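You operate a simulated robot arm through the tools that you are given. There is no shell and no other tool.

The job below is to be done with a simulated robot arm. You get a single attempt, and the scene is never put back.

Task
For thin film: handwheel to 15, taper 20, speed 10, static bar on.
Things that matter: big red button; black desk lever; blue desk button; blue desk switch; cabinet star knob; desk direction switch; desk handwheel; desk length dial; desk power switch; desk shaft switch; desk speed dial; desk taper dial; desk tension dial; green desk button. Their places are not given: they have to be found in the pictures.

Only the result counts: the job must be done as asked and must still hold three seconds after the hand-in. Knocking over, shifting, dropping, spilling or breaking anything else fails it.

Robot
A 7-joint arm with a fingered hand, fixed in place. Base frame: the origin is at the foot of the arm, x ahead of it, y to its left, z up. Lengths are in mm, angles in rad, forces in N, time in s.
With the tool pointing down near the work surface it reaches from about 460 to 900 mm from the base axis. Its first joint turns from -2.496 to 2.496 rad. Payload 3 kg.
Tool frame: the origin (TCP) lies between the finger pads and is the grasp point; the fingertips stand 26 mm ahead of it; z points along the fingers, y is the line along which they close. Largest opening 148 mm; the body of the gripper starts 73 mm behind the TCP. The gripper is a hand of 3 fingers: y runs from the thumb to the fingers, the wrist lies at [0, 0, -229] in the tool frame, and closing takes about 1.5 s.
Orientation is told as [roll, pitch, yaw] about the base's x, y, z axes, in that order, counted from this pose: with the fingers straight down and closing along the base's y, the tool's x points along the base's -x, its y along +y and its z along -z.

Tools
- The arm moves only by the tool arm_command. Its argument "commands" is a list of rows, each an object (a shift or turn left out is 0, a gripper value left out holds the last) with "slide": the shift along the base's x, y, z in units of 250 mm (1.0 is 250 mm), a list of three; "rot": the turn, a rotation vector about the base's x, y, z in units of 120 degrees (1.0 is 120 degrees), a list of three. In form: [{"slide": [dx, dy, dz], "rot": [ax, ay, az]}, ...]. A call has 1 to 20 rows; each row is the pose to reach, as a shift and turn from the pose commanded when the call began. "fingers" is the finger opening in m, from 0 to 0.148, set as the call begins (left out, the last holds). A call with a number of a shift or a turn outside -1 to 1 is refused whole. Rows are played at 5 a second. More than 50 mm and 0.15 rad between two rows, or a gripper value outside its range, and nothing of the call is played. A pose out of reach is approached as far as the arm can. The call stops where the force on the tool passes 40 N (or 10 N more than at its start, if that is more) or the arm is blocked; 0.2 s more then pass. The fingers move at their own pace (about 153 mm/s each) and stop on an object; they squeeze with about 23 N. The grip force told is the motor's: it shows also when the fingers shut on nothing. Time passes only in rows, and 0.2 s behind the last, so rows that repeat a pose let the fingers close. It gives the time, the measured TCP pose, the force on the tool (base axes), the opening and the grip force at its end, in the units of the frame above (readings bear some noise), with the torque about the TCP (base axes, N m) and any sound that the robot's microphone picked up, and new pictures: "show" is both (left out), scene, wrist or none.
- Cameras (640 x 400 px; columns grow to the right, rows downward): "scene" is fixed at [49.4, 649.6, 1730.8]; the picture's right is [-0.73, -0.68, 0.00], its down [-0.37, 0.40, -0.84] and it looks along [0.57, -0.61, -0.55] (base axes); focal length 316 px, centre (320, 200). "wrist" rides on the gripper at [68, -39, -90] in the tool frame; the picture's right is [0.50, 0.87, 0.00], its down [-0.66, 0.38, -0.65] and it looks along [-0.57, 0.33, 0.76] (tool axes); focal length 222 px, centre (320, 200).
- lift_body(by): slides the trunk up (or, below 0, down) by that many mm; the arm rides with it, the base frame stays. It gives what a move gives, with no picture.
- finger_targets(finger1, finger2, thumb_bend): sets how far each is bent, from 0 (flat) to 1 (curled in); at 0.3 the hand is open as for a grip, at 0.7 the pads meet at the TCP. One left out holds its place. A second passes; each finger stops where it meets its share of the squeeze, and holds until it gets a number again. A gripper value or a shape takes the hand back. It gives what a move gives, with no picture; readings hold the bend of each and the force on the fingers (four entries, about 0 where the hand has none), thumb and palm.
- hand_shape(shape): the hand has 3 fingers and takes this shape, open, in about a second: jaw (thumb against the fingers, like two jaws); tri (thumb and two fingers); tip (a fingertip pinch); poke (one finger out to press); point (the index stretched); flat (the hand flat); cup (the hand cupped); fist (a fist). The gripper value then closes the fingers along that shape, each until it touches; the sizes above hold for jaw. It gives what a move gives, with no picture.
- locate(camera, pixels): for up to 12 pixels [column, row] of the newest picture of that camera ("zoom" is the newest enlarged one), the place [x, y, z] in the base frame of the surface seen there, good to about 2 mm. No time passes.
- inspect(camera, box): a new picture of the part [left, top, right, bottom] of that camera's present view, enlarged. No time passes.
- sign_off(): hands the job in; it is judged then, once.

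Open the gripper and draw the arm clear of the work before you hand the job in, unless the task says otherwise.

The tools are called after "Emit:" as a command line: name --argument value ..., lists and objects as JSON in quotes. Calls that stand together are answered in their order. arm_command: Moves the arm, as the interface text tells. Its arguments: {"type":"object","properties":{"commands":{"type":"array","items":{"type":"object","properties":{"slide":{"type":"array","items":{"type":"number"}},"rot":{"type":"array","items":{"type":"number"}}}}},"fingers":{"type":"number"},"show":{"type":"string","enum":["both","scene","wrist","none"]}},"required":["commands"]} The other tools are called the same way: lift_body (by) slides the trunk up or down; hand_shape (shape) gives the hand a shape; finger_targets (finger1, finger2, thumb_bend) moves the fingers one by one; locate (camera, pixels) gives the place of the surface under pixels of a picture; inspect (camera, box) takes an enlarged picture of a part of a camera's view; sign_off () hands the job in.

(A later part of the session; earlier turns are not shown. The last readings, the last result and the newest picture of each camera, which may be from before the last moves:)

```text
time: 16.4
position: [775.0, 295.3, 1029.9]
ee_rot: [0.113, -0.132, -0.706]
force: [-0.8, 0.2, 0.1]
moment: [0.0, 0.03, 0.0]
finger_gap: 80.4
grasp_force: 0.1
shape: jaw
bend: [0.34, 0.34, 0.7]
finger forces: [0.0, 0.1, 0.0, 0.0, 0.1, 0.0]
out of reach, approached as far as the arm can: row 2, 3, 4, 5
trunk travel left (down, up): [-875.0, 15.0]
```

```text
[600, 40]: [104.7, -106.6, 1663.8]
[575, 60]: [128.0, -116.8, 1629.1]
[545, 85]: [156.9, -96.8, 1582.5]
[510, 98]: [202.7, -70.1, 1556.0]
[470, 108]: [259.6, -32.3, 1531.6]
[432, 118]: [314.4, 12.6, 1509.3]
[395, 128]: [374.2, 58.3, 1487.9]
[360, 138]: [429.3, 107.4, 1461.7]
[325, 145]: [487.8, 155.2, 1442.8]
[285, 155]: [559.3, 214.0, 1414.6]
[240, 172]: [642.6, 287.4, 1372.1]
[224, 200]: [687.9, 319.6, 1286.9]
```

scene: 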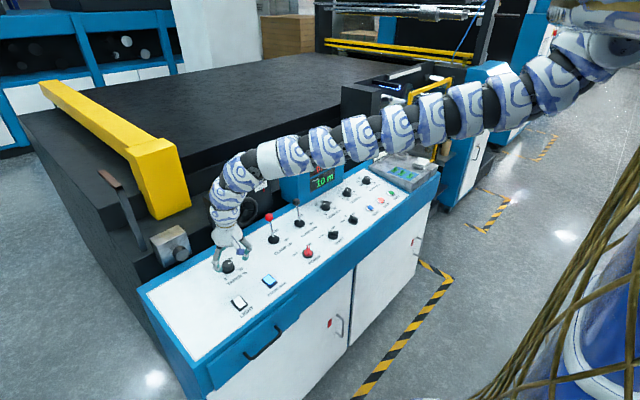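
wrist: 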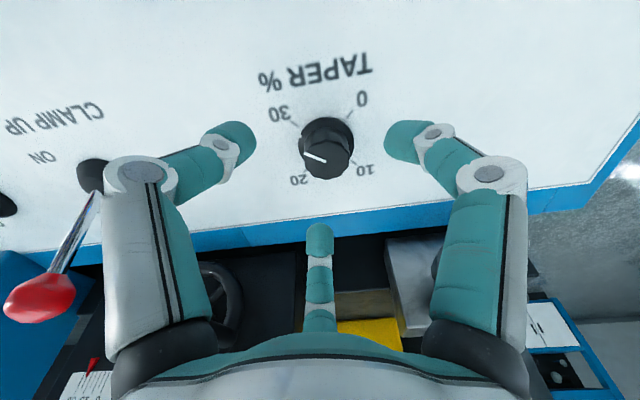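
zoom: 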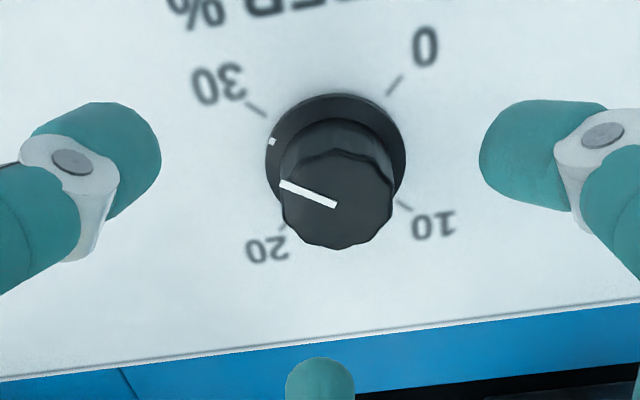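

The arm is fully stretched from a shoulder near (0,-230,1670), so the trunk is too high for this spot. I raise the hand 110 mm, then lower the trunk.

Emit:
arm_command --commands '[{"slide": [0, 0, 0.15]}, {"slide": [0, 0, 0.3]}, {"slide": [0, 0, 0.44]}, {"slide": [0, 0, 0.44]}]' --show "none"

```text
time: 17.4
position: [775.9, 296.1, 1141.5]
ee_rot: [0.113, -0.132, -0.707]
force: [0.4, -0.5, 0.9]
moment: [0.01, 0.0, 0.01]
finger_gap: 80.1
grasp_force: 0.1
shape: jaw
bend: [0.34, 0.34, 0.7]
finger forces: [0.0, 0.0, 0.1, 0.0, 0.0, 0.1]
trunk travel left (down, up): [-875.0, 15.0]
```

The hand is at (776,296,1141). I lower the trunk by 100 mm, which brings the hand to about z 1041, still above the dial.

Emit:
lift_body --by -100

Emit:
arm_command --commands '[{"slide": [0.03, 0.012, -0.05]}, {"slide": [0.0412, 0.0172, -0.12]}, {"slide": [0.0412, 0.0172, -0.17]}, {"slide": [0.0412, 0.0172, -0.17]}]' --show "both"

Emit:
inspect --camera "scene" --box '[190, 220, 270, 290]'

Emit:
inspect --camera "wrist" --box '[200, 80, 440, 240]'

```text
time: 18.7
position: [774.6, 295.5, 1041.1]
ee_rot: [0.113, -0.132, -0.705]
force: [0.5, 0.7, 0.0]
moment: [-0.01, 0.03, 0.01]
finger_gap: 80.4
grasp_force: 0.1
shape: jaw
bend: [0.34, 0.34, 0.7]
finger forces: [0.0, 0.1, 0.0, 0.0, 0.0, 0.0]
trunk travel left (down, up): [-775.0, 115.0]
```

```text
time: 19.7
position: [786.7, 299.2, 997.6]
ee_rot: [0.114, -0.134, -0.705]
force: [0.0, 0.1, -0.8]
moment: [-0.02, -0.02, -0.01]
finger_gap: 80.2
grasp_force: 0.1
shape: jaw
bend: [0.34, 0.34, 0.7]
finger forces: [0.1, 0.0, 0.1, 0.0, 0.0, 0.1]
trunk travel left (down, up): [-775.0, 115.0]
```

scene: 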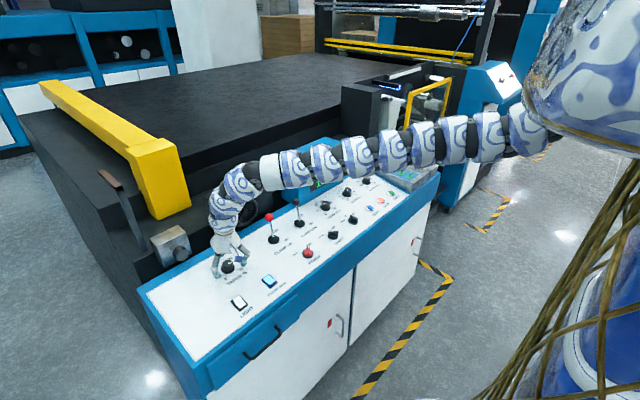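
wrist: 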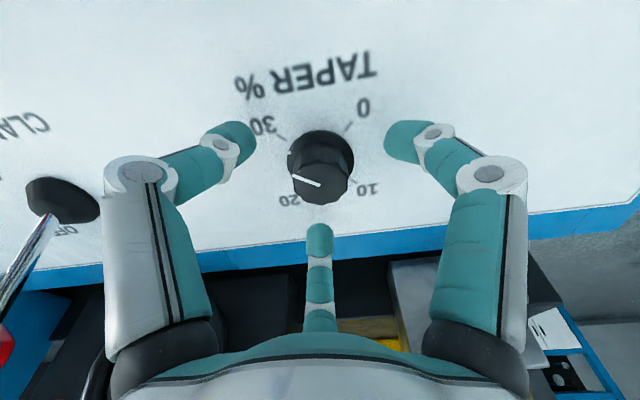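

```text
5.71 times, centred on (230, 255) of scene
```

zoom: 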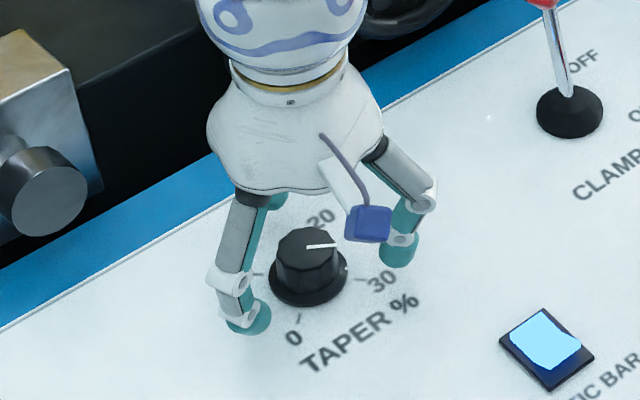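

```text
2.50 times, centred on (320, 160) of wrist
```

zoom: 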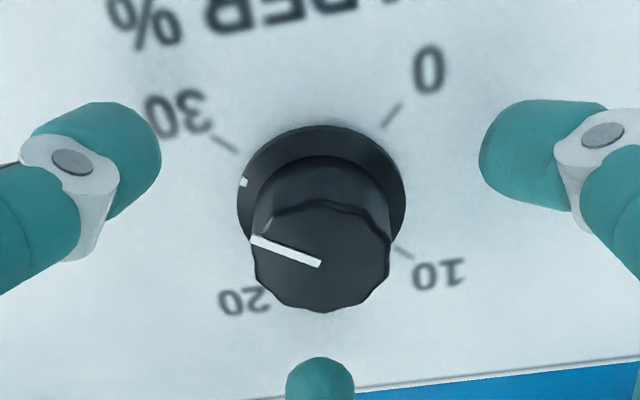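

The knob is centred between the three fingers. I check the fingertip positions against the panel before closing.

Emit:
locate --camera "zoom" --pixels '[[150, 140], [490, 150], [320, 365], [140, 115], [510, 115], [320, 262], [325, 225], [330, 300]]'

Emit:
inspect --camera "scene" --box '[205, 240, 255, 280]'

Emit:
locate --camera "zoom" --pixels '[[250, 330], [225, 325], [375, 225], [355, 220], [262, 315]]'

```text
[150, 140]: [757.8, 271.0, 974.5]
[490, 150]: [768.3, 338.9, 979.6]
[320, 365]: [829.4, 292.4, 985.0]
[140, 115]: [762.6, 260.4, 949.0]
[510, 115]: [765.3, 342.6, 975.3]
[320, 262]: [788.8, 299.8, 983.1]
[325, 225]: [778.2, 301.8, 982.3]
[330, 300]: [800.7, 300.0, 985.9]
```

```text
10.00 times, centred on (230, 260) of scene
```

zoom: 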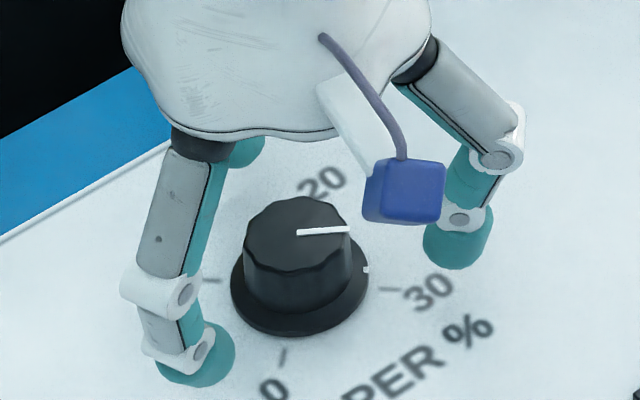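

```text
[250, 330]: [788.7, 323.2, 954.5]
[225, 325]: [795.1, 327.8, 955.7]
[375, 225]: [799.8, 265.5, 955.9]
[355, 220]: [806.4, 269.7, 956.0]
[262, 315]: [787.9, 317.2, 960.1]
```

Tips stand about 20 mm above the panel. I lower 4 mm more along the axis and close the fingers on the knob.

Emit:
arm_command --commands '[{"slide": [0.003, 0.004, -0.016]}, {"slide": [0.003, 0.004, -0.016]}]' --show "none"

Emit:
arm_command --commands '[{"slide": [0, 0, 0]}, {"slide": [0, 0, 0]}, {"slide": [0, 0, 0]}, {"slide": [0, 0, 0]}, {"slide": [0, 0, 0]}, {"slide": [0, 0, 0]}, {"slide": [0, 0, 0]}, {"slide": [0, 0, 0]}]' --fingers 0.015 --show "both"

Emit:
inspect --camera "scene" --box '[205, 240, 255, 280]'

Emit:
inspect --camera "wrist" --box '[200, 80, 440, 240]'

```text
time: 20.3
position: [788.1, 301.3, 994.5]
ee_rot: [0.114, -0.132, -0.706]
force: [0.3, -0.3, -0.9]
moment: [0.0, 0.0, 0.03]
finger_gap: 80.1
grasp_force: 0.1
shape: jaw
bend: [0.34, 0.34, 0.7]
finger forces: [0.0, 0.0, 0.0, 0.0, 0.0, 0.0]
trunk travel left (down, up): [-775.0, 115.0]
```

```text
time: 22.1
position: [786.4, 301.1, 993.8]
ee_rot: [0.113, -0.133, -0.706]
force: [-0.5, -2.5, -2.8]
moment: [-0.1, 0.05, 0.0]
finger_gap: 25.3
grasp_force: 22.7
shape: jaw
bend: [0.75, 0.75, 0.7]
finger forces: [19.9, 20.7, 0.0, 0.1, 23.9, 0.1]
trunk travel left (down, up): [-775.0, 115.0]
```

scene: 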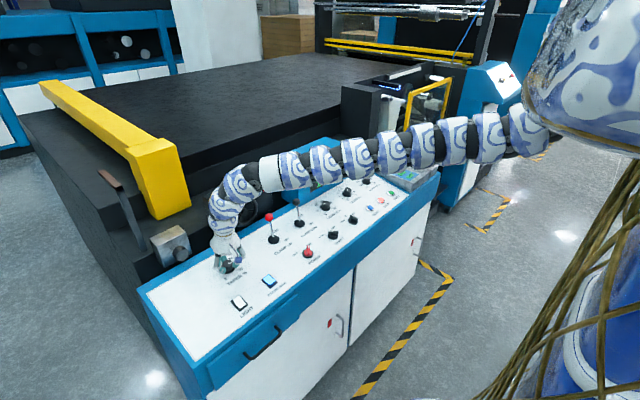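
wrist: 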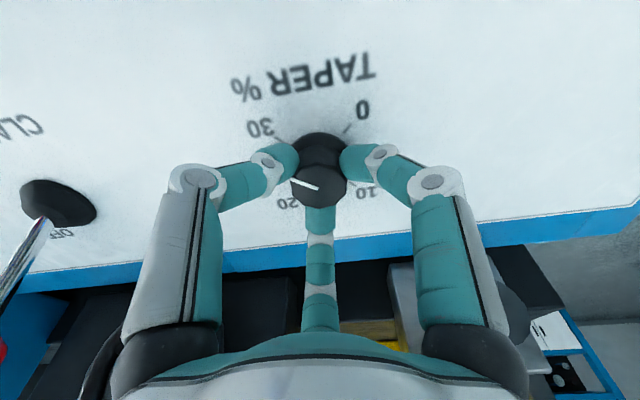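

```text
10.00 times, centred on (230, 260) of scene
```

zoom: 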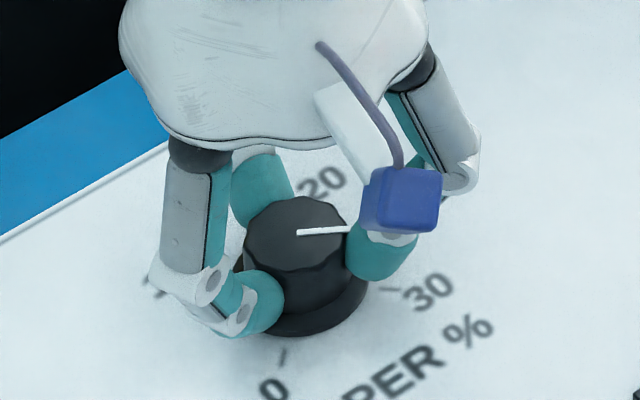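

```text
2.50 times, centred on (320, 160) of wrist
```

zoom: 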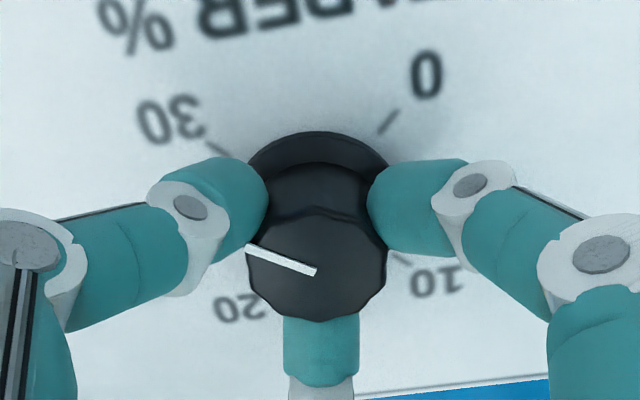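

The three fingers hold the knob firmly (about 20 N each). I turn it counter-clockwise about the panel normal by about 77°.

Emit:
arm_command --commands '[{"rot": [-0.0111, 0, 0.0636]}, {"rot": [-0.0222, 0, 0.1272]}, {"rot": [-0.0333, 0, 0.1908]}, {"rot": [-0.0444, 0, 0.2544]}, {"rot": [-0.0555, 0, 0.318]}, {"rot": [-0.0666, 0, 0.3816]}, {"rot": [-0.0777, 0, 0.4452]}, {"rot": [-0.0888, 0, 0.5088]}, {"rot": [-0.0999, 0, 0.5724]}, {"rot": [-0.111, 0, 0.636]}, {"rot": [-0.111, 0, 0.636]}]' --show "both"

Emit:
inspect --camera "scene" --box '[205, 240, 255, 280]'

Emit:
inspect --camera "wrist" --box '[200, 80, 440, 240]'

```text
time: 24.5
position: [788.1, 301.5, 993.6]
ee_rot: [-0.101, -0.138, 0.664]
force: [2.5, -9.0, 0.2]
moment: [-0.25, -0.1, -0.07]
finger_gap: 25.4
grasp_force: 22.9
shape: jaw
bend: [0.74, 0.75, 0.7]
finger forces: [21.2, 19.7, 0.0, 0.1, 27.6, 0.1]
trunk travel left (down, up): [-775.0, 115.0]
```

scene: 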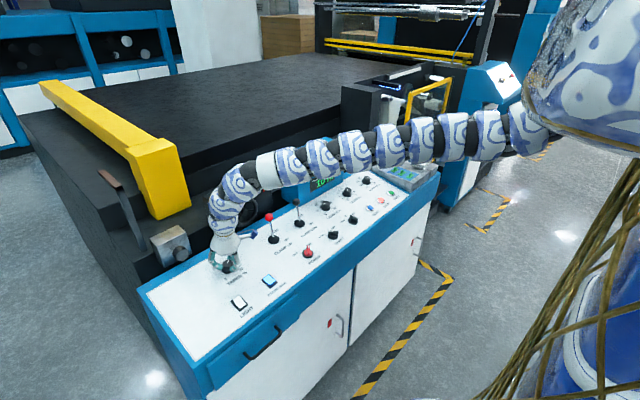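
wrist: 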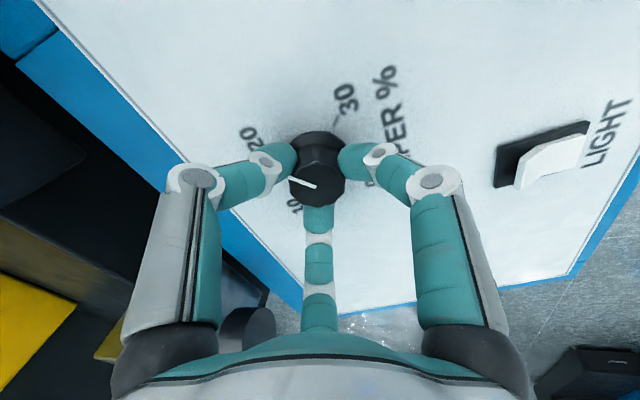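

```text
10.00 times, centred on (230, 260) of scene
```

zoom: 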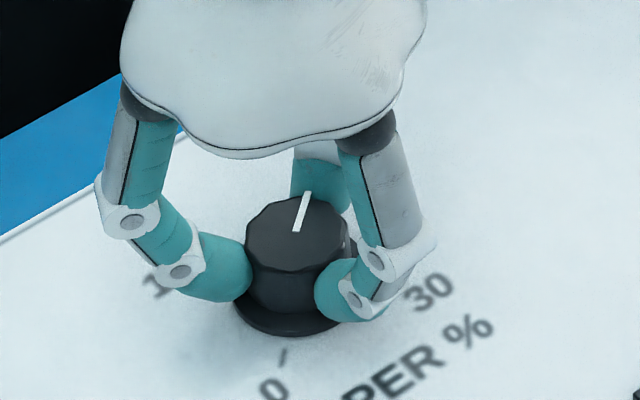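

```text
2.50 times, centred on (320, 160) of wrist
```

zoom: 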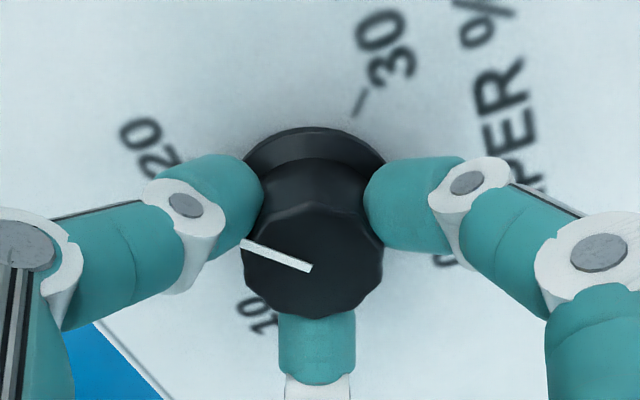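

The knob turned with the hand. I open the fingers and draw back along the axis to read the pointer.

Emit:
arm_command --commands '[{"slide": [0, 0, 0]}, {"slide": [0, 0, 0]}, {"slide": [0, 0, 0]}, {"slide": [0, 0, 0]}, {"slide": [0, 0, 0]}]' --fingers 0.08 --show "none"

Emit:
arm_command --commands '[{"slide": [-0.0138, 0, 0.0788]}, {"slide": [-0.0345, 0, 0.197]}, {"slide": [-0.055, 0, 0.315]}, {"slide": [-0.055, 0, 0.315]}]' --show "both"

Emit:
inspect --camera "scene" --box '[214, 252, 250, 284]'

Emit:
inspect --camera "wrist" --box '[260, 60, 380, 160]'

```text
time: 25.7
position: [786.7, 301.5, 994.3]
ee_rot: [-0.105, -0.138, 0.662]
force: [-0.1, -0.2, 0.0]
moment: [0.03, -0.04, 0.01]
finger_gap: 79.4
grasp_force: 0.2
shape: jaw
bend: [0.35, 0.35, 0.7]
finger forces: [0.0, 0.0, 0.0, 0.1, 0.0, 0.0]
trunk travel left (down, up): [-775.0, 115.0]
```

```text
time: 26.7
position: [772.4, 300.7, 1071.7]
ee_rot: [-0.103, -0.138, 0.661]
force: [-0.8, -0.2, 0.0]
moment: [0.0, 0.0, -0.02]
finger_gap: 79.6
grasp_force: 0.0
shape: jaw
bend: [0.34, 0.35, 0.7]
finger forces: [0.0, 0.0, 0.1, 0.1, 0.0, 0.1]
trunk travel left (down, up): [-775.0, 115.0]
```

scene: 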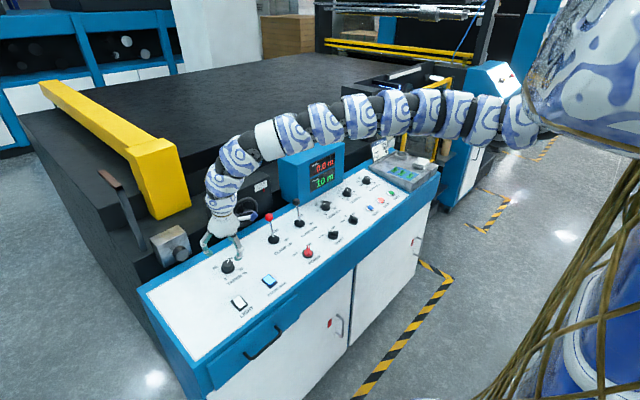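
wrist: 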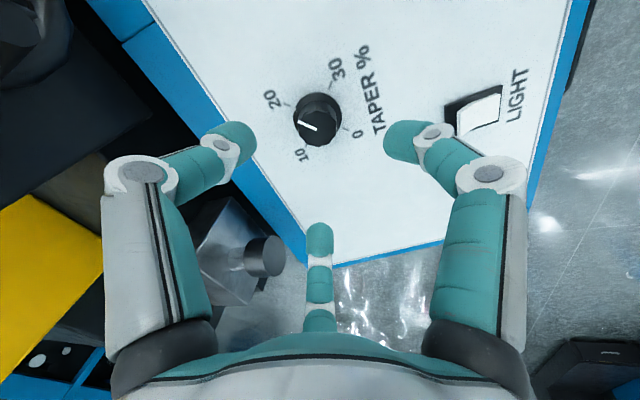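

```text
12.50 times, centred on (232, 268) of scene
```

zoom: 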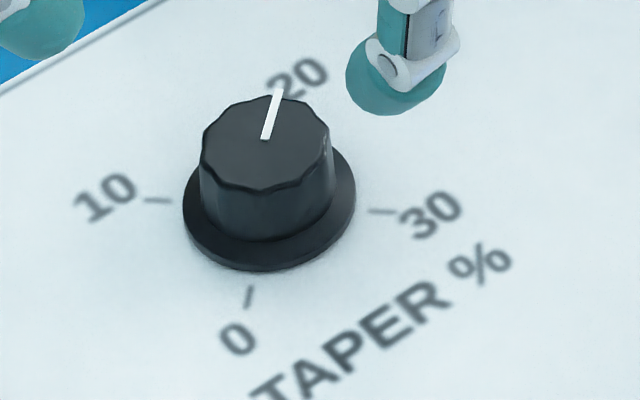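

```text
4.00 times, centred on (320, 110) of wrist
```

zoom: 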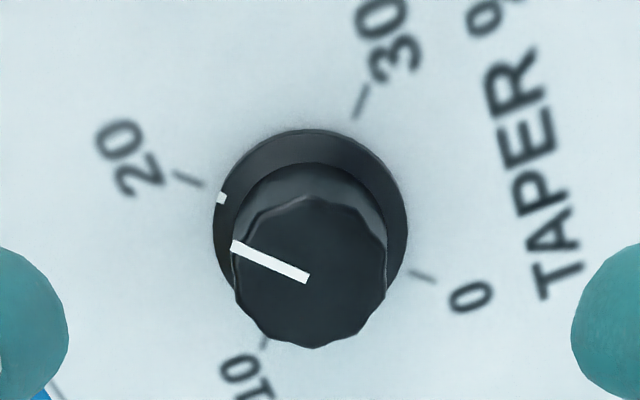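

The skirt mark and pointer line up with the 20 tick within about 0.1. Next is the speed dial at about (790,-490.5,983); I raise the trunk 100 mm so that the hand clears the levers and display.

Emit:
lift_body --by 100

Emit:
arm_command --commands '[{"slide": [-0.05, -0.18, 0.05]}, {"slide": [-0.1, -0.36, 0.05]}, {"slide": [-0.15, -0.54, 0.05]}, {"slide": [-0.2, -0.72, 0.05]}, {"slide": [-0.2, -0.9, 0.05]}, {"slide": [-0.2, -1.0, 0.05]}]' --show "scene"

```text
time: 28.0
position: [773.5, 301.2, 1172.7]
ee_rot: [-0.102, -0.139, 0.662]
force: [0.1, -0.1, -0.4]
moment: [0.02, -0.01, -0.03]
finger_gap: 79.5
grasp_force: 0.1
shape: jaw
bend: [0.34, 0.35, 0.7]
finger forces: [0.0, 0.1, 0.0, 0.0, 0.1, 0.1]
trunk travel left (down, up): [-875.0, 15.0]
```

```text
time: 29.4
position: [793.0, 85.9, 1149.4]
ee_rot: [-0.103, -0.139, 0.661]
force: [-0.2, -0.4, 0.2]
moment: [0.01, 0.01, 0.01]
finger_gap: 79.7
grasp_force: 0.0
shape: jaw
bend: [0.34, 0.34, 0.7]
finger forces: [0.1, 0.0, 0.1, 0.0, 0.0, 0.0]
out of reach, approached as far as the arm can: row 3, 4, 5, 6
trunk travel left (down, up): [-875.0, 15.0]
```

scene: 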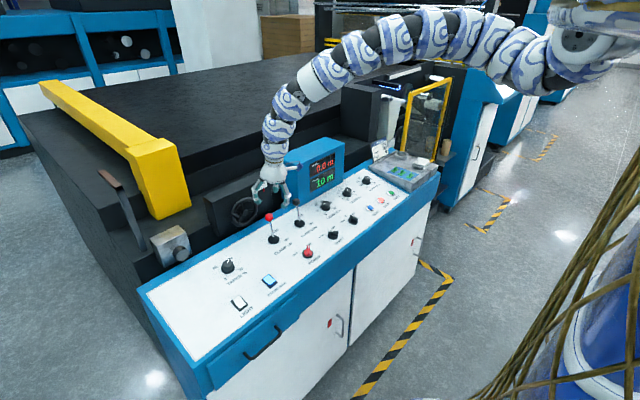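

The inner limit was met at (793,86,1149), clear above the levers. I locate the arm's shape (600,45 to 275,150) to understand the limit.

Emit:
locate --camera "scene" --pixels '[[600, 50], [575, 45], [545, 60], [525, 65], [500, 50], [465, 35], [430, 35], [395, 40], [360, 52], [320, 75], [290, 100], [278, 130]]'

Emit:
inspect --camera "scene" --box '[250, 0, 640, 230]'

```text
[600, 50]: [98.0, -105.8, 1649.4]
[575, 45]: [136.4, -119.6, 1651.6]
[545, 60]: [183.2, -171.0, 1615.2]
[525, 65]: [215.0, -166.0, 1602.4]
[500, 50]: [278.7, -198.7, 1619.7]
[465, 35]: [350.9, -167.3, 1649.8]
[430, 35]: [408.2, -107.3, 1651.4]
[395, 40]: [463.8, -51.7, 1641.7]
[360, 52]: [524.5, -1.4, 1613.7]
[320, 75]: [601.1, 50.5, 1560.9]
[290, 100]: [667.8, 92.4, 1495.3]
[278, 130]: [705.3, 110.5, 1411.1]
```

```text
1.64 times, centred on (445, 115) of scene
```

zoom: 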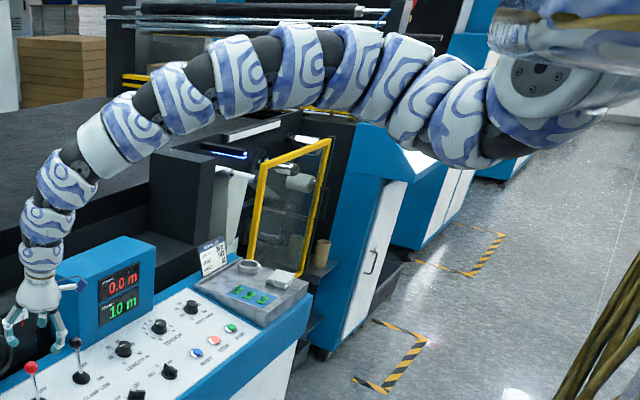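

The speed dial needs the trunk lower at the end (wrist near shoulder height). I first swing the hand up and over the display at height while turning it partway about its axis.

Emit:
arm_command --commands '[{"slide": [0.03, 0, 0.18], "rot": [0.008, 0, -0.0457]}, {"slide": [0.08, -0.15, 0.27], "rot": [0.016, 0, -0.0914]}, {"slide": [0.13, -0.31, 0.36], "rot": [0.024, 0, -0.137]}, {"slide": [0.17, -0.47, 0.43], "rot": [0.032, 0, -0.183]}, {"slide": [0.2, -0.63, 0.5], "rot": [0.04, 0, -0.2285]}, {"slide": [0.22, -0.79, 0.56], "rot": [0.048, 0, -0.274]}, {"slide": [0.23, -0.92, 0.6], "rot": [0.0559, 0, -0.32]}, {"slide": [0.23, -0.92, 0.6], "rot": [0.0559, 0, -0.32]}]' --show "scene"

```text
time: 31.2
position: [891.3, -142.3, 1292.5]
ee_rot: [0.004, -0.171, -0.028]
force: [-0.6, 0.5, -0.4]
moment: [0.0, -0.02, 0.0]
finger_gap: 79.8
grasp_force: 0.0
shape: jaw
bend: [0.34, 0.34, 0.7]
finger forces: [0.1, 0.0, 0.0, 0.1, 0.0, 0.0]
out of reach, approached as far as the arm can: row 1, 2, 3, 4, 5, 6, 7, 8
trunk travel left (down, up): [-875.0, 15.0]
```

scene: 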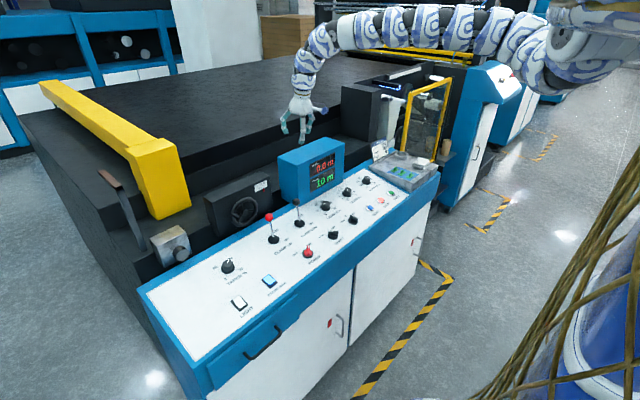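

The limits fit a shell around a shoulder near (0,-289,1409+trunk), about 865–987 mm to the wrist; the speed dial is then best reached with the trunk at full height and a nearly vertical tool coming in from outside. I lift the remaining 15 mm and move along that shell.

Emit:
lift_body --by 14

Emit:
arm_command --commands '[{"slide": [0.03, -0.16, 0], "rot": [0, 0.01, 0]}, {"slide": [0.05, -0.32, -0.02], "rot": [0, 0.02, 0]}, {"slide": [0.06, -0.48, -0.05], "rot": [0, 0.03, 0]}, {"slide": [0.06, -0.64, -0.08], "rot": [0, 0.04, 0]}, {"slide": [0.06, -0.8, -0.11], "rot": [0, 0.048, 0]}, {"slide": [0.05, -0.96, -0.14], "rot": [0, 0.048, 0]}, {"slide": [0.05, -0.96, -0.14], "rot": [0, 0.048, 0]}]' --show "scene"

```text
time: 31.9
position: [892.7, -142.7, 1306.9]
ee_rot: [0.007, -0.172, -0.026]
force: [0.6, -0.6, 0.6]
moment: [-0.02, -0.01, 0.0]
finger_gap: 79.6
grasp_force: 0.0
shape: jaw
bend: [0.34, 0.34, 0.7]
finger forces: [0.0, 0.0, 0.0, 0.1, 0.1, 0.0]
trunk travel left (down, up): [-889.0, 1.0]
```

```text
time: 33.5
position: [905.0, -377.9, 1273.5]
ee_rot: [0.006, -0.072, -0.026]
force: [-0.5, 0.9, 0.0]
moment: [0.01, 0.0, 0.02]
finger_gap: 79.9
grasp_force: 0.0
shape: jaw
bend: [0.34, 0.34, 0.7]
finger forces: [0.1, 0.1, 0.0, 0.1, 0.0, 0.1]
trunk travel left (down, up): [-889.0, 1.0]
```

scene: 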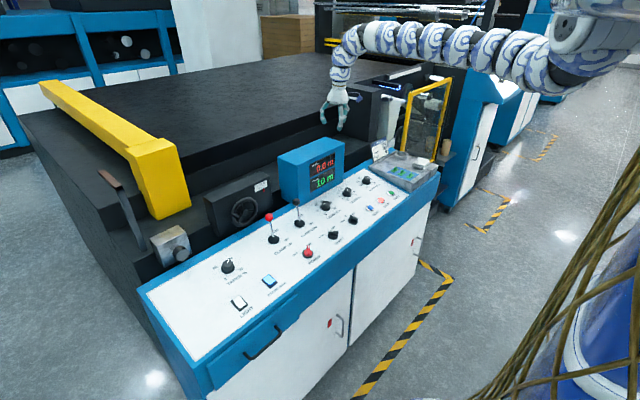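

All in reach. I continue to above the speed dial, descending from the outside to about (828,-490,1075).

Emit:
arm_command --commands '[{"slide": [-0.01, -0.15, -0.04]}, {"slide": [-0.01, -0.3, -0.09]}, {"slide": [-0.02, -0.45, -0.132]}, {"slide": [-0.06, -0.45, -0.25]}, {"slide": [-0.1, -0.45, -0.372]}, {"slide": [-0.16, -0.45, -0.49]}, {"slide": [-0.22, -0.45, -0.612]}, {"slide": [-0.264, -0.45, -0.7]}, {"slide": [-0.308, -0.45, -0.792]}, {"slide": [-0.308, -0.45, -0.792]}]' --show "both"

```text
time: 35.6
position: [826.5, -494.9, 1075.0]
ee_rot: [0.004, -0.072, -0.027]
force: [0.4, -0.2, -1.0]
moment: [0.01, 0.02, 0.0]
finger_gap: 79.6
grasp_force: 0.0
shape: jaw
bend: [0.34, 0.34, 0.7]
finger forces: [0.0, 0.0, 0.1, 0.1, 0.0, 0.1]
trunk travel left (down, up): [-889.0, 1.0]
```

scene: 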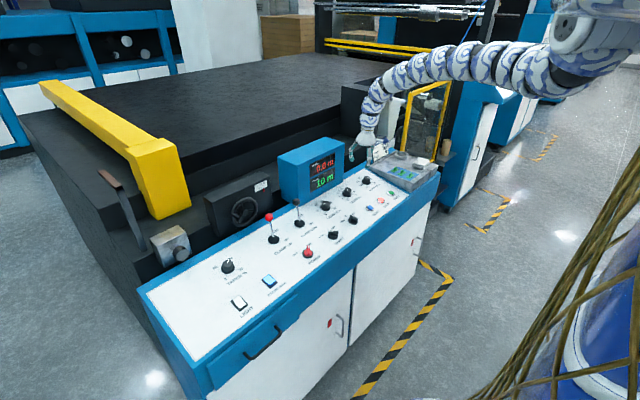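
wrist: 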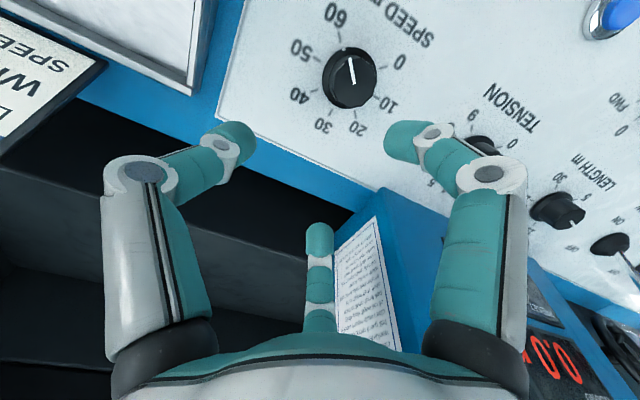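

Hand is at (826,-495,1075), the speed knob shows at (350,75) with its pointer near 60. I test in the air how far the hand can be turned, first -80° about its own axis.

Emit:
arm_command --commands '[{"rot": [0.00467, 0, -0.0665]}, {"rot": [0.00934, 0, -0.133]}, {"rot": [0.014, 0, -0.1995]}, {"rot": [0.0187, 0, -0.266]}, {"rot": [0.0234, 0, -0.3325]}, {"rot": [0.028, 0, -0.399]}, {"rot": [0.0327, 0, -0.4655]}, {"rot": [0.0374, 0, -0.532]}, {"rot": [0.042, 0, -0.5985]}, {"rot": [0.0467, 0, -0.665]}, {"rot": [0.0467, 0, -0.665]}]' --show "both"

Emit:
inspect --camera "wrist" --box '[240, 0, 400, 100]'

```text
time: 38.0
position: [826.1, -496.2, 1074.0]
ee_rot: [0.072, -0.011, -1.424]
force: [0.1, -0.6, 0.0]
moment: [0.03, -0.01, -0.01]
finger_gap: 80.0
grasp_force: 0.1
shape: jaw
bend: [0.34, 0.34, 0.7]
finger forces: [0.0, 0.0, 0.1, 0.0, 0.0, 0.1]
trunk travel left (down, up): [-889.0, 1.0]
```

scene: 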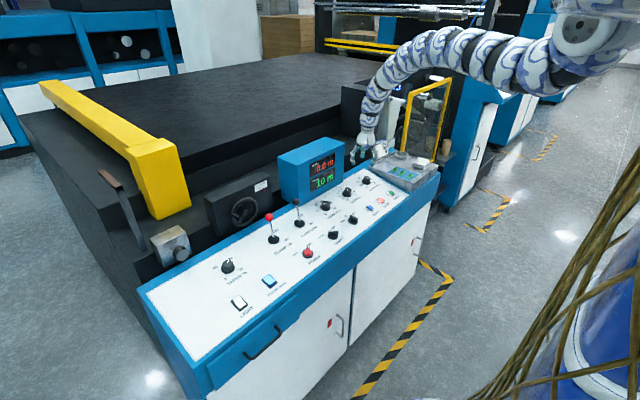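
wrist: 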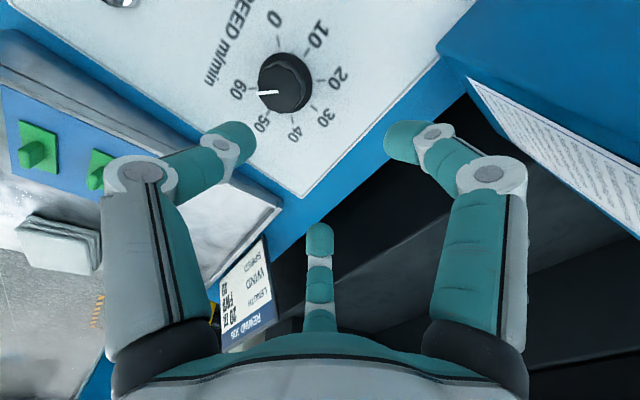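

```text
4.00 times, centred on (320, 50) of wrist
```

zoom: 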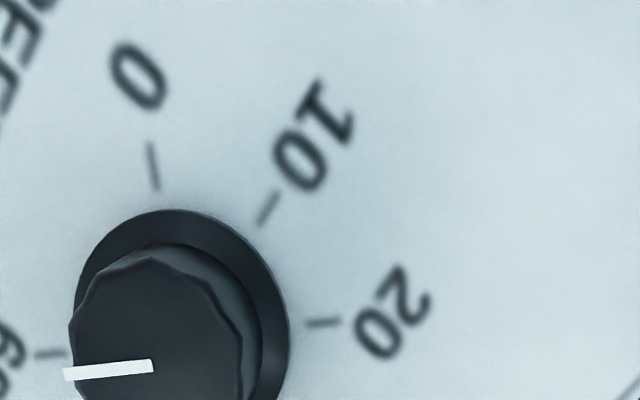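

Turning to yaw -82° works. I zoom on the speed knob for the exact centre and pointer angle.

Emit:
inspect --camera "wrist" --box '[225, 30, 345, 140]'

Emit:
locate --camera "zoom" --pixels '[[317, 215], [250, 215], [390, 215], [320, 150], [320, 290], [160, 210], [260, 75], [368, 105], [412, 190], [385, 305], [300, 330], [205, 300]]'

```text
3.64 times, centred on (285, 85) of wrist
```

zoom: 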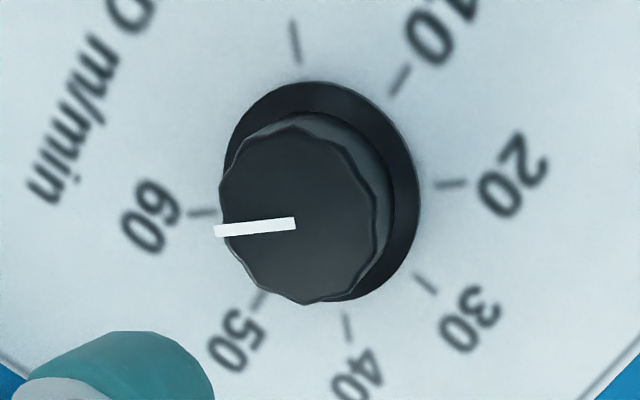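

```text
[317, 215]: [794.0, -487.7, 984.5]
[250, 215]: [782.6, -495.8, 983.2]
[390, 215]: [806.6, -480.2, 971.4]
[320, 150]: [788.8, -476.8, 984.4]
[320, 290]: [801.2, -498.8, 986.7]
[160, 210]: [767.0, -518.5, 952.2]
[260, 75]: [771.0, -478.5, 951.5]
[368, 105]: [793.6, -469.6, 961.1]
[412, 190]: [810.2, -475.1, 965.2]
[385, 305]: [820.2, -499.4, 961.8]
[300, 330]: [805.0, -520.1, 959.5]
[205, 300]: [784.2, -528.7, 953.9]
```

Pointer sits right at 60, knob top centre (790.5,-490.2,984); a turn of +225° in two grips is needed. I test in the air turning the hand back by +112°.

Emit:
arm_command --commands '[{"rot": [-0.0047, 0, 0.0665]}, {"rot": [-0.0093, 0, 0.133]}, {"rot": [-0.014, 0, 0.1995]}, {"rot": [-0.0187, 0, 0.266]}, {"rot": [-0.0234, 0, 0.3325]}, {"rot": [-0.028, 0, 0.399]}, {"rot": [-0.0327, 0, 0.4655]}, {"rot": [-0.0374, 0, 0.532]}, {"rot": [-0.042, 0, 0.5985]}, {"rot": [-0.0467, 0, 0.665]}, {"rot": [-0.0514, 0, 0.7315]}, {"rot": [-0.056, 0, 0.798]}, {"rot": [-0.0607, 0, 0.8645]}, {"rot": [-0.0654, 0, 0.931]}, {"rot": [-0.0654, 0, 0.931]}]' --show "none"

```text
time: 41.2
position: [826.8, -494.8, 1074.6]
ee_rot: [-0.034, -0.061, 0.534]
force: [0.0, -0.2, 0.6]
moment: [-0.01, 0.01, 0.02]
finger_gap: 80.0
grasp_force: 0.1
shape: jaw
bend: [0.34, 0.34, 0.7]
finger forces: [0.0, 0.0, 0.1, 0.0, 0.1, 0.0]
trunk travel left (down, up): [-889.0, 1.0]
```

Full range works. I turn back by -112° to the starting yaw.

Emit:
arm_command --commands '[{"rot": [0.0047, 0, -0.0665]}, {"rot": [0.0093, 0, -0.133]}, {"rot": [0.014, 0, -0.1995]}, {"rot": [0.0187, 0, -0.266]}, {"rot": [0.0234, 0, -0.3325]}, {"rot": [0.028, 0, -0.399]}, {"rot": [0.0327, 0, -0.4655]}, {"rot": [0.0374, 0, -0.532]}, {"rot": [0.042, 0, -0.5985]}, {"rot": [0.0467, 0, -0.665]}, {"rot": [0.0514, 0, -0.7315]}, {"rot": [0.056, 0, -0.798]}, {"rot": [0.0607, 0, -0.8645]}, {"rot": [0.0654, 0, -0.931]}, {"rot": [0.0654, 0, -0.931]}]' --show "none"

```text
time: 44.5
position: [825.2, -494.7, 1073.8]
ee_rot: [0.071, -0.011, -1.424]
force: [-0.1, 0.2, 0.7]
moment: [-0.01, -0.02, -0.02]
finger_gap: 80.0
grasp_force: 0.1
shape: jaw
bend: [0.34, 0.34, 0.7]
finger forces: [0.0, 0.0, 0.0, 0.1, 0.0, 0.1]
trunk travel left (down, up): [-889.0, 1.0]
```

Now I descend around the knob from the outside to TCP (790.6,-490.2,995).

Emit:
arm_command --commands '[{"slide": [-0.05, 0.01, -0.11]}, {"slide": [-0.086, 0.018, -0.19]}, {"slide": [-0.12, 0.019, -0.265]}, {"slide": [-0.14, 0.019, -0.316]}, {"slide": [-0.14, 0.019, -0.316]}]' --show "both"

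Emit:
inspect --camera "scene" --box '[335, 140, 405, 200]'

Emit:
inspect --camera "wrist" --box '[200, 80, 440, 240]'

```text
time: 45.6
position: [793.3, -489.2, 996.9]
ee_rot: [0.072, -0.011, -1.423]
force: [-0.3, 0.0, -0.3]
moment: [0.01, 0.0, 0.0]
finger_gap: 80.0
grasp_force: 0.0
shape: jaw
bend: [0.34, 0.34, 0.7]
finger forces: [0.1, 0.0, 0.1, 0.0, 0.0, 0.0]
trunk travel left (down, up): [-889.0, 1.0]
```

scene: 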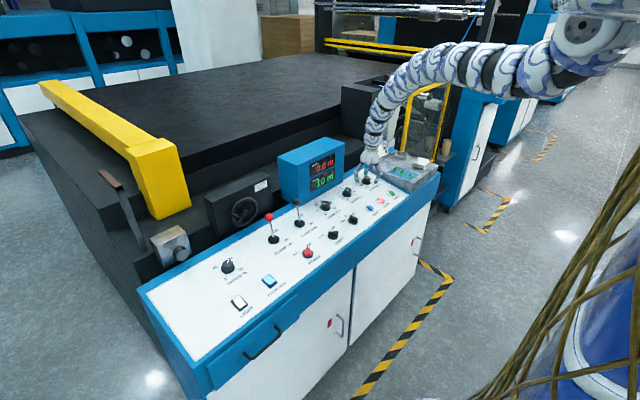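
wrist: 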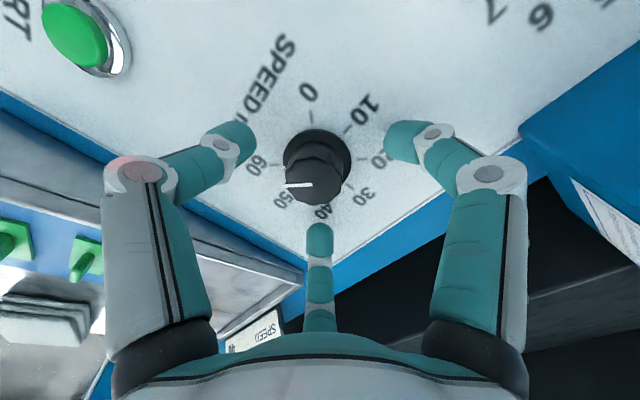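

```text
6.67 times, centred on (370, 170) of scene
```

zoom: 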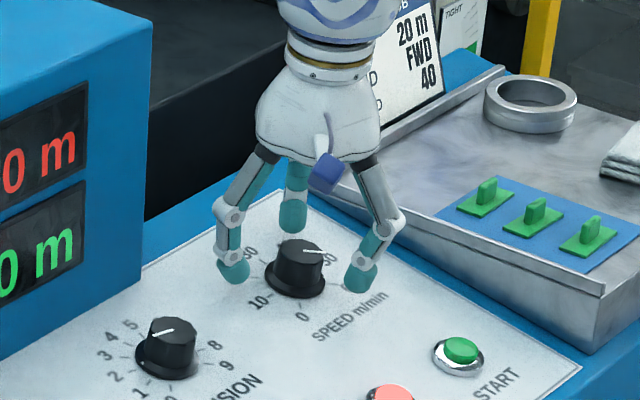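

```text
2.50 times, centred on (320, 160) of wrist
```

zoom: 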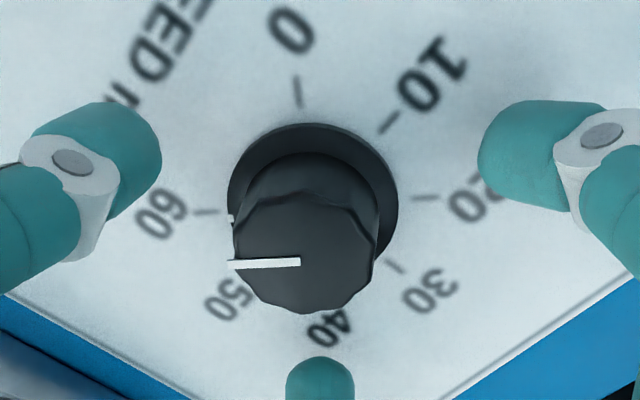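

Knob is nearly centred; I nudge by (-2.5,-1,-3) mm and close the fingers.

Emit:
arm_command --commands '[{"slide": [-0.01, -0.004, -0.012]}, {"slide": [-0.01, -0.004, -0.012]}]' --show "none"

Emit:
arm_command --commands '[{"slide": [0, 0, 0]}, {"slide": [0, 0, 0]}, {"slide": [0, 0, 0]}, {"slide": [0, 0, 0]}, {"slide": [0, 0, 0]}, {"slide": [0, 0, 0]}, {"slide": [0, 0, 0]}, {"slide": [0, 0, 0]}]' --fingers 0.015 --show "wrist"

Emit:
inspect --camera "wrist" --box '[200, 80, 440, 240]'

Emit:
inspect --camera "scene" --box '[340, 155, 390, 195]'

```text
time: 46.2
position: [790.5, -489.4, 992.4]
ee_rot: [0.073, -0.013, -1.422]
force: [-0.1, 0.5, -0.5]
moment: [-0.01, -0.01, 0.04]
finger_gap: 79.8
grasp_force: 0.0
shape: jaw
bend: [0.34, 0.34, 0.7]
finger forces: [0.1, 0.0, 0.0, 0.0, 0.0, 0.0]
trunk travel left (down, up): [-889.0, 1.0]
```

```text
time: 48.0
position: [790.2, -489.2, 992.1]
ee_rot: [0.071, -0.011, -1.423]
force: [-1.7, -1.5, -3.4]
moment: [-0.02, 0.02, 0.02]
finger_gap: 25.0
grasp_force: 23.3
shape: jaw
bend: [0.75, 0.75, 0.7]
finger forces: [20.6, 20.6, 0.1, 0.0, 22.5, 0.0]
trunk travel left (down, up): [-889.0, 1.0]
```

wrist: 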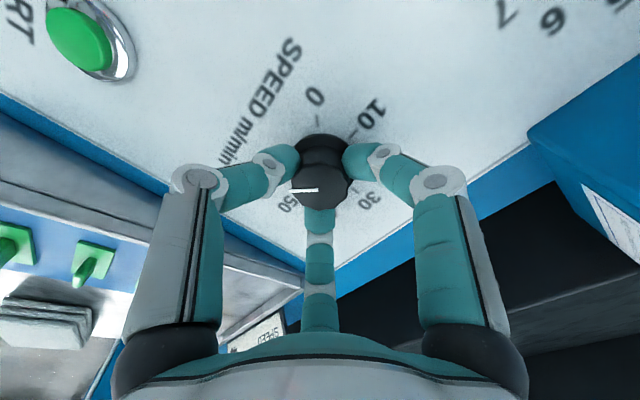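

```text
2.50 times, centred on (320, 160) of wrist
```

zoom: 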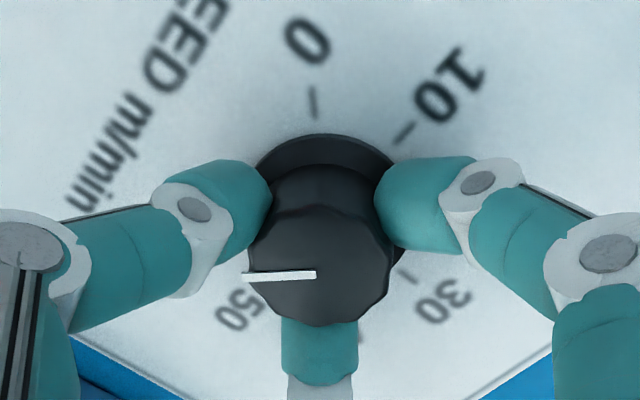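

```text
10.00 times, centred on (365, 175) of scene
```

zoom: 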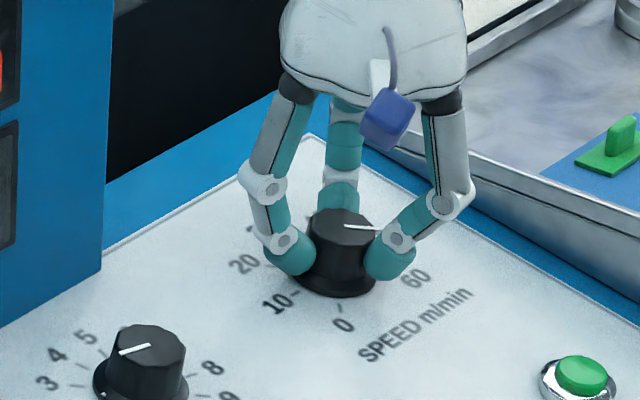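

Firm grip on the speed knob. I turn +112° about the tool axis in 14 rows.

Emit:
arm_command --commands '[{"rot": [-0.0047, 0, 0.0665]}, {"rot": [-0.0093, 0, 0.133]}, {"rot": [-0.014, 0, 0.1995]}, {"rot": [-0.0187, 0, 0.266]}, {"rot": [-0.0234, 0, 0.3325]}, {"rot": [-0.028, 0, 0.399]}, {"rot": [-0.0327, 0, 0.4655]}, {"rot": [-0.0374, 0, 0.532]}, {"rot": [-0.042, 0, 0.5985]}, {"rot": [-0.0467, 0, 0.665]}, {"rot": [-0.0514, 0, 0.7315]}, {"rot": [-0.056, 0, 0.798]}, {"rot": [-0.0607, 0, 0.8645]}, {"rot": [-0.0654, 0, 0.931]}, {"rot": [-0.0654, 0, 0.931]}]' --show "wrist"

Emit:
inspect --camera "wrist" --box '[200, 80, 440, 240]'

Emit:
inspect --camera "scene" --box '[340, 155, 390, 195]'

```text
time: 51.2
position: [790.5, -490.2, 992.2]
ee_rot: [-0.033, -0.061, 0.536]
force: [7.8, -1.5, -1.4]
moment: [-0.28, -0.45, -0.06]
finger_gap: 25.5
grasp_force: 22.7
shape: jaw
bend: [0.74, 0.75, 0.7]
finger forces: [19.3, 23.6, 0.0, 0.1, 28.5, 0.1]
trunk travel left (down, up): [-889.0, 1.0]
```

wrist: 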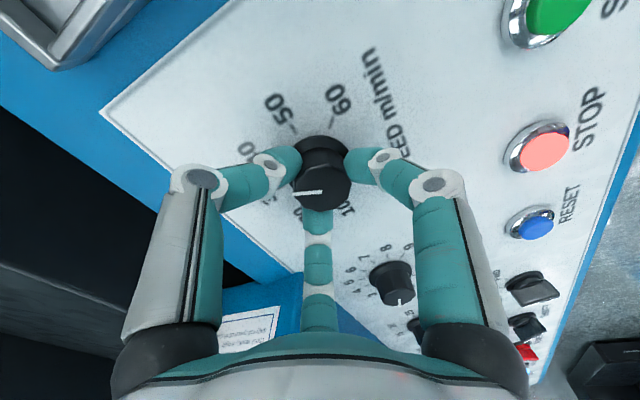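

```text
2.50 times, centred on (320, 160) of wrist
```

zoom: 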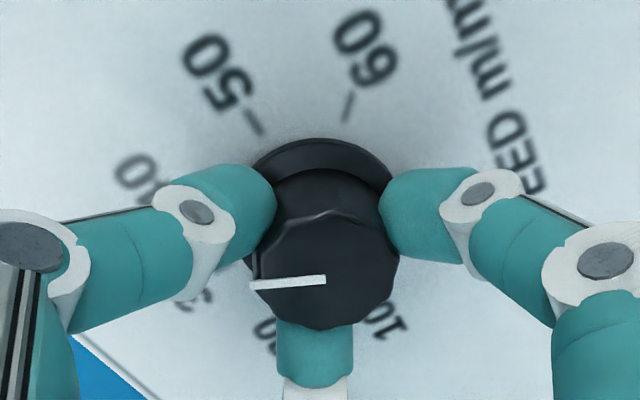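

```text
10.00 times, centred on (365, 175) of scene
```

zoom: 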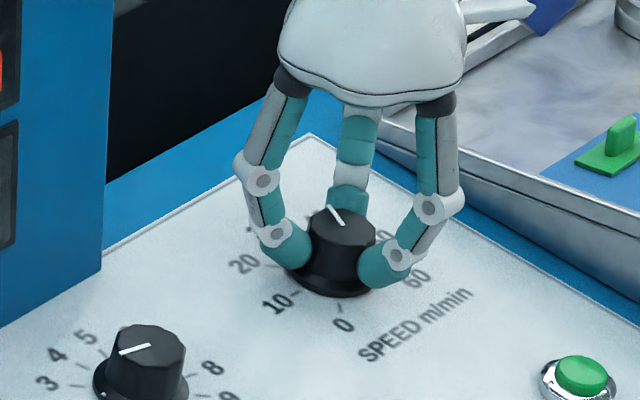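

The knob followed; the pointer is now around 35. I open, wait a second, then turn the hand back by -112°.

Emit:
arm_command --commands '[{"rot": [0, 0, 0]}, {"rot": [0, 0, 0]}, {"rot": [0, 0, 0]}, {"rot": [0, 0, 0]}, {"rot": [0, 0, 0]}, {"rot": [0.0047, 0, -0.0665]}, {"rot": [0.0093, 0, -0.133]}, {"rot": [0.014, 0, -0.1995]}, {"rot": [0.0187, 0, -0.266]}, {"rot": [0.0234, 0, -0.3325]}, {"rot": [0.028, 0, -0.399]}, {"rot": [0.0327, 0, -0.4655]}, {"rot": [0.0374, 0, -0.532]}, {"rot": [0.042, 0, -0.5985]}, {"rot": [0.0467, 0, -0.665]}, {"rot": [0.0514, 0, -0.7315]}, {"rot": [0.056, 0, -0.798]}, {"rot": [0.0607, 0, -0.8645]}, {"rot": [0.0654, 0, -0.931]}, {"rot": [0.0654, 0, -0.931]}]' --fingers 0.08 --show "wrist"

Emit:
inspect --camera "wrist" --box '[220, 80, 420, 220]'

Emit:
inspect --camera "scene" --box '[345, 163, 385, 193]'

```text
time: 55.5
position: [789.1, -491.7, 990.7]
ee_rot: [0.072, -0.009, -1.424]
force: [0.1, 0.5, 0.0]
moment: [0.0, -0.01, -0.05]
finger_gap: 79.7
grasp_force: 0.0
shape: jaw
bend: [0.35, 0.35, 0.7]
finger forces: [0.1, 0.0, 0.0, 0.0, 0.1, 0.0]
trunk travel left (down, up): [-889.0, 1.0]
```

wrist: 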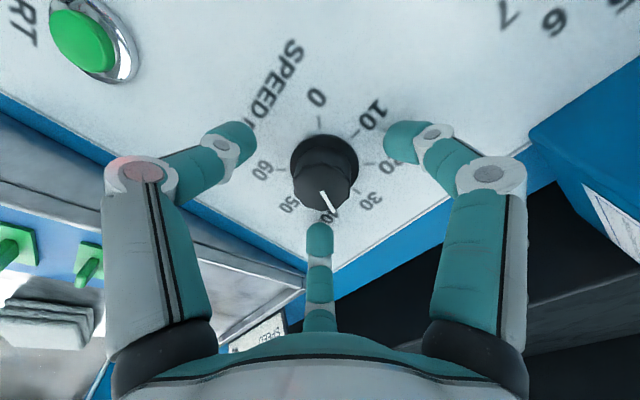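

```text
2.86 times, centred on (320, 150) of wrist
```

zoom: 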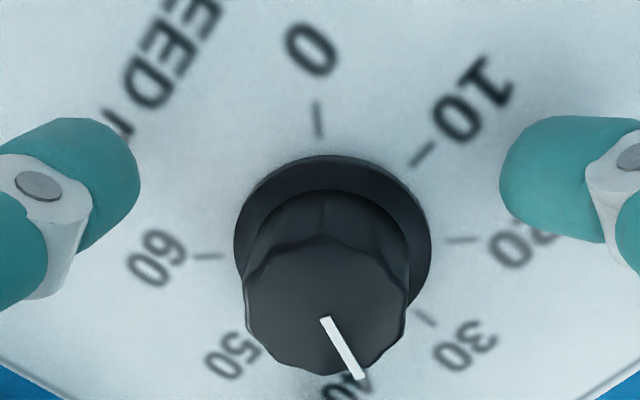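

```text
13.33 times, centred on (365, 178) of scene
```

zoom: 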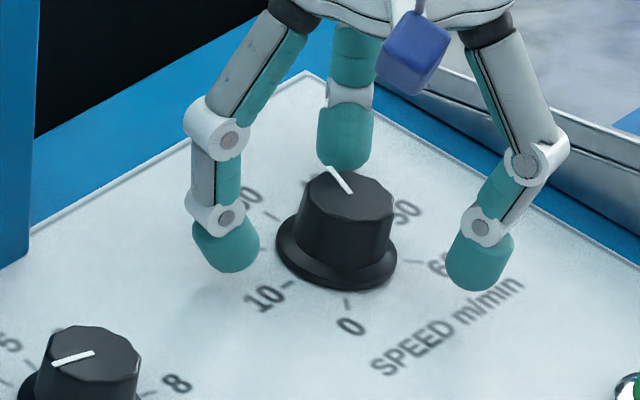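

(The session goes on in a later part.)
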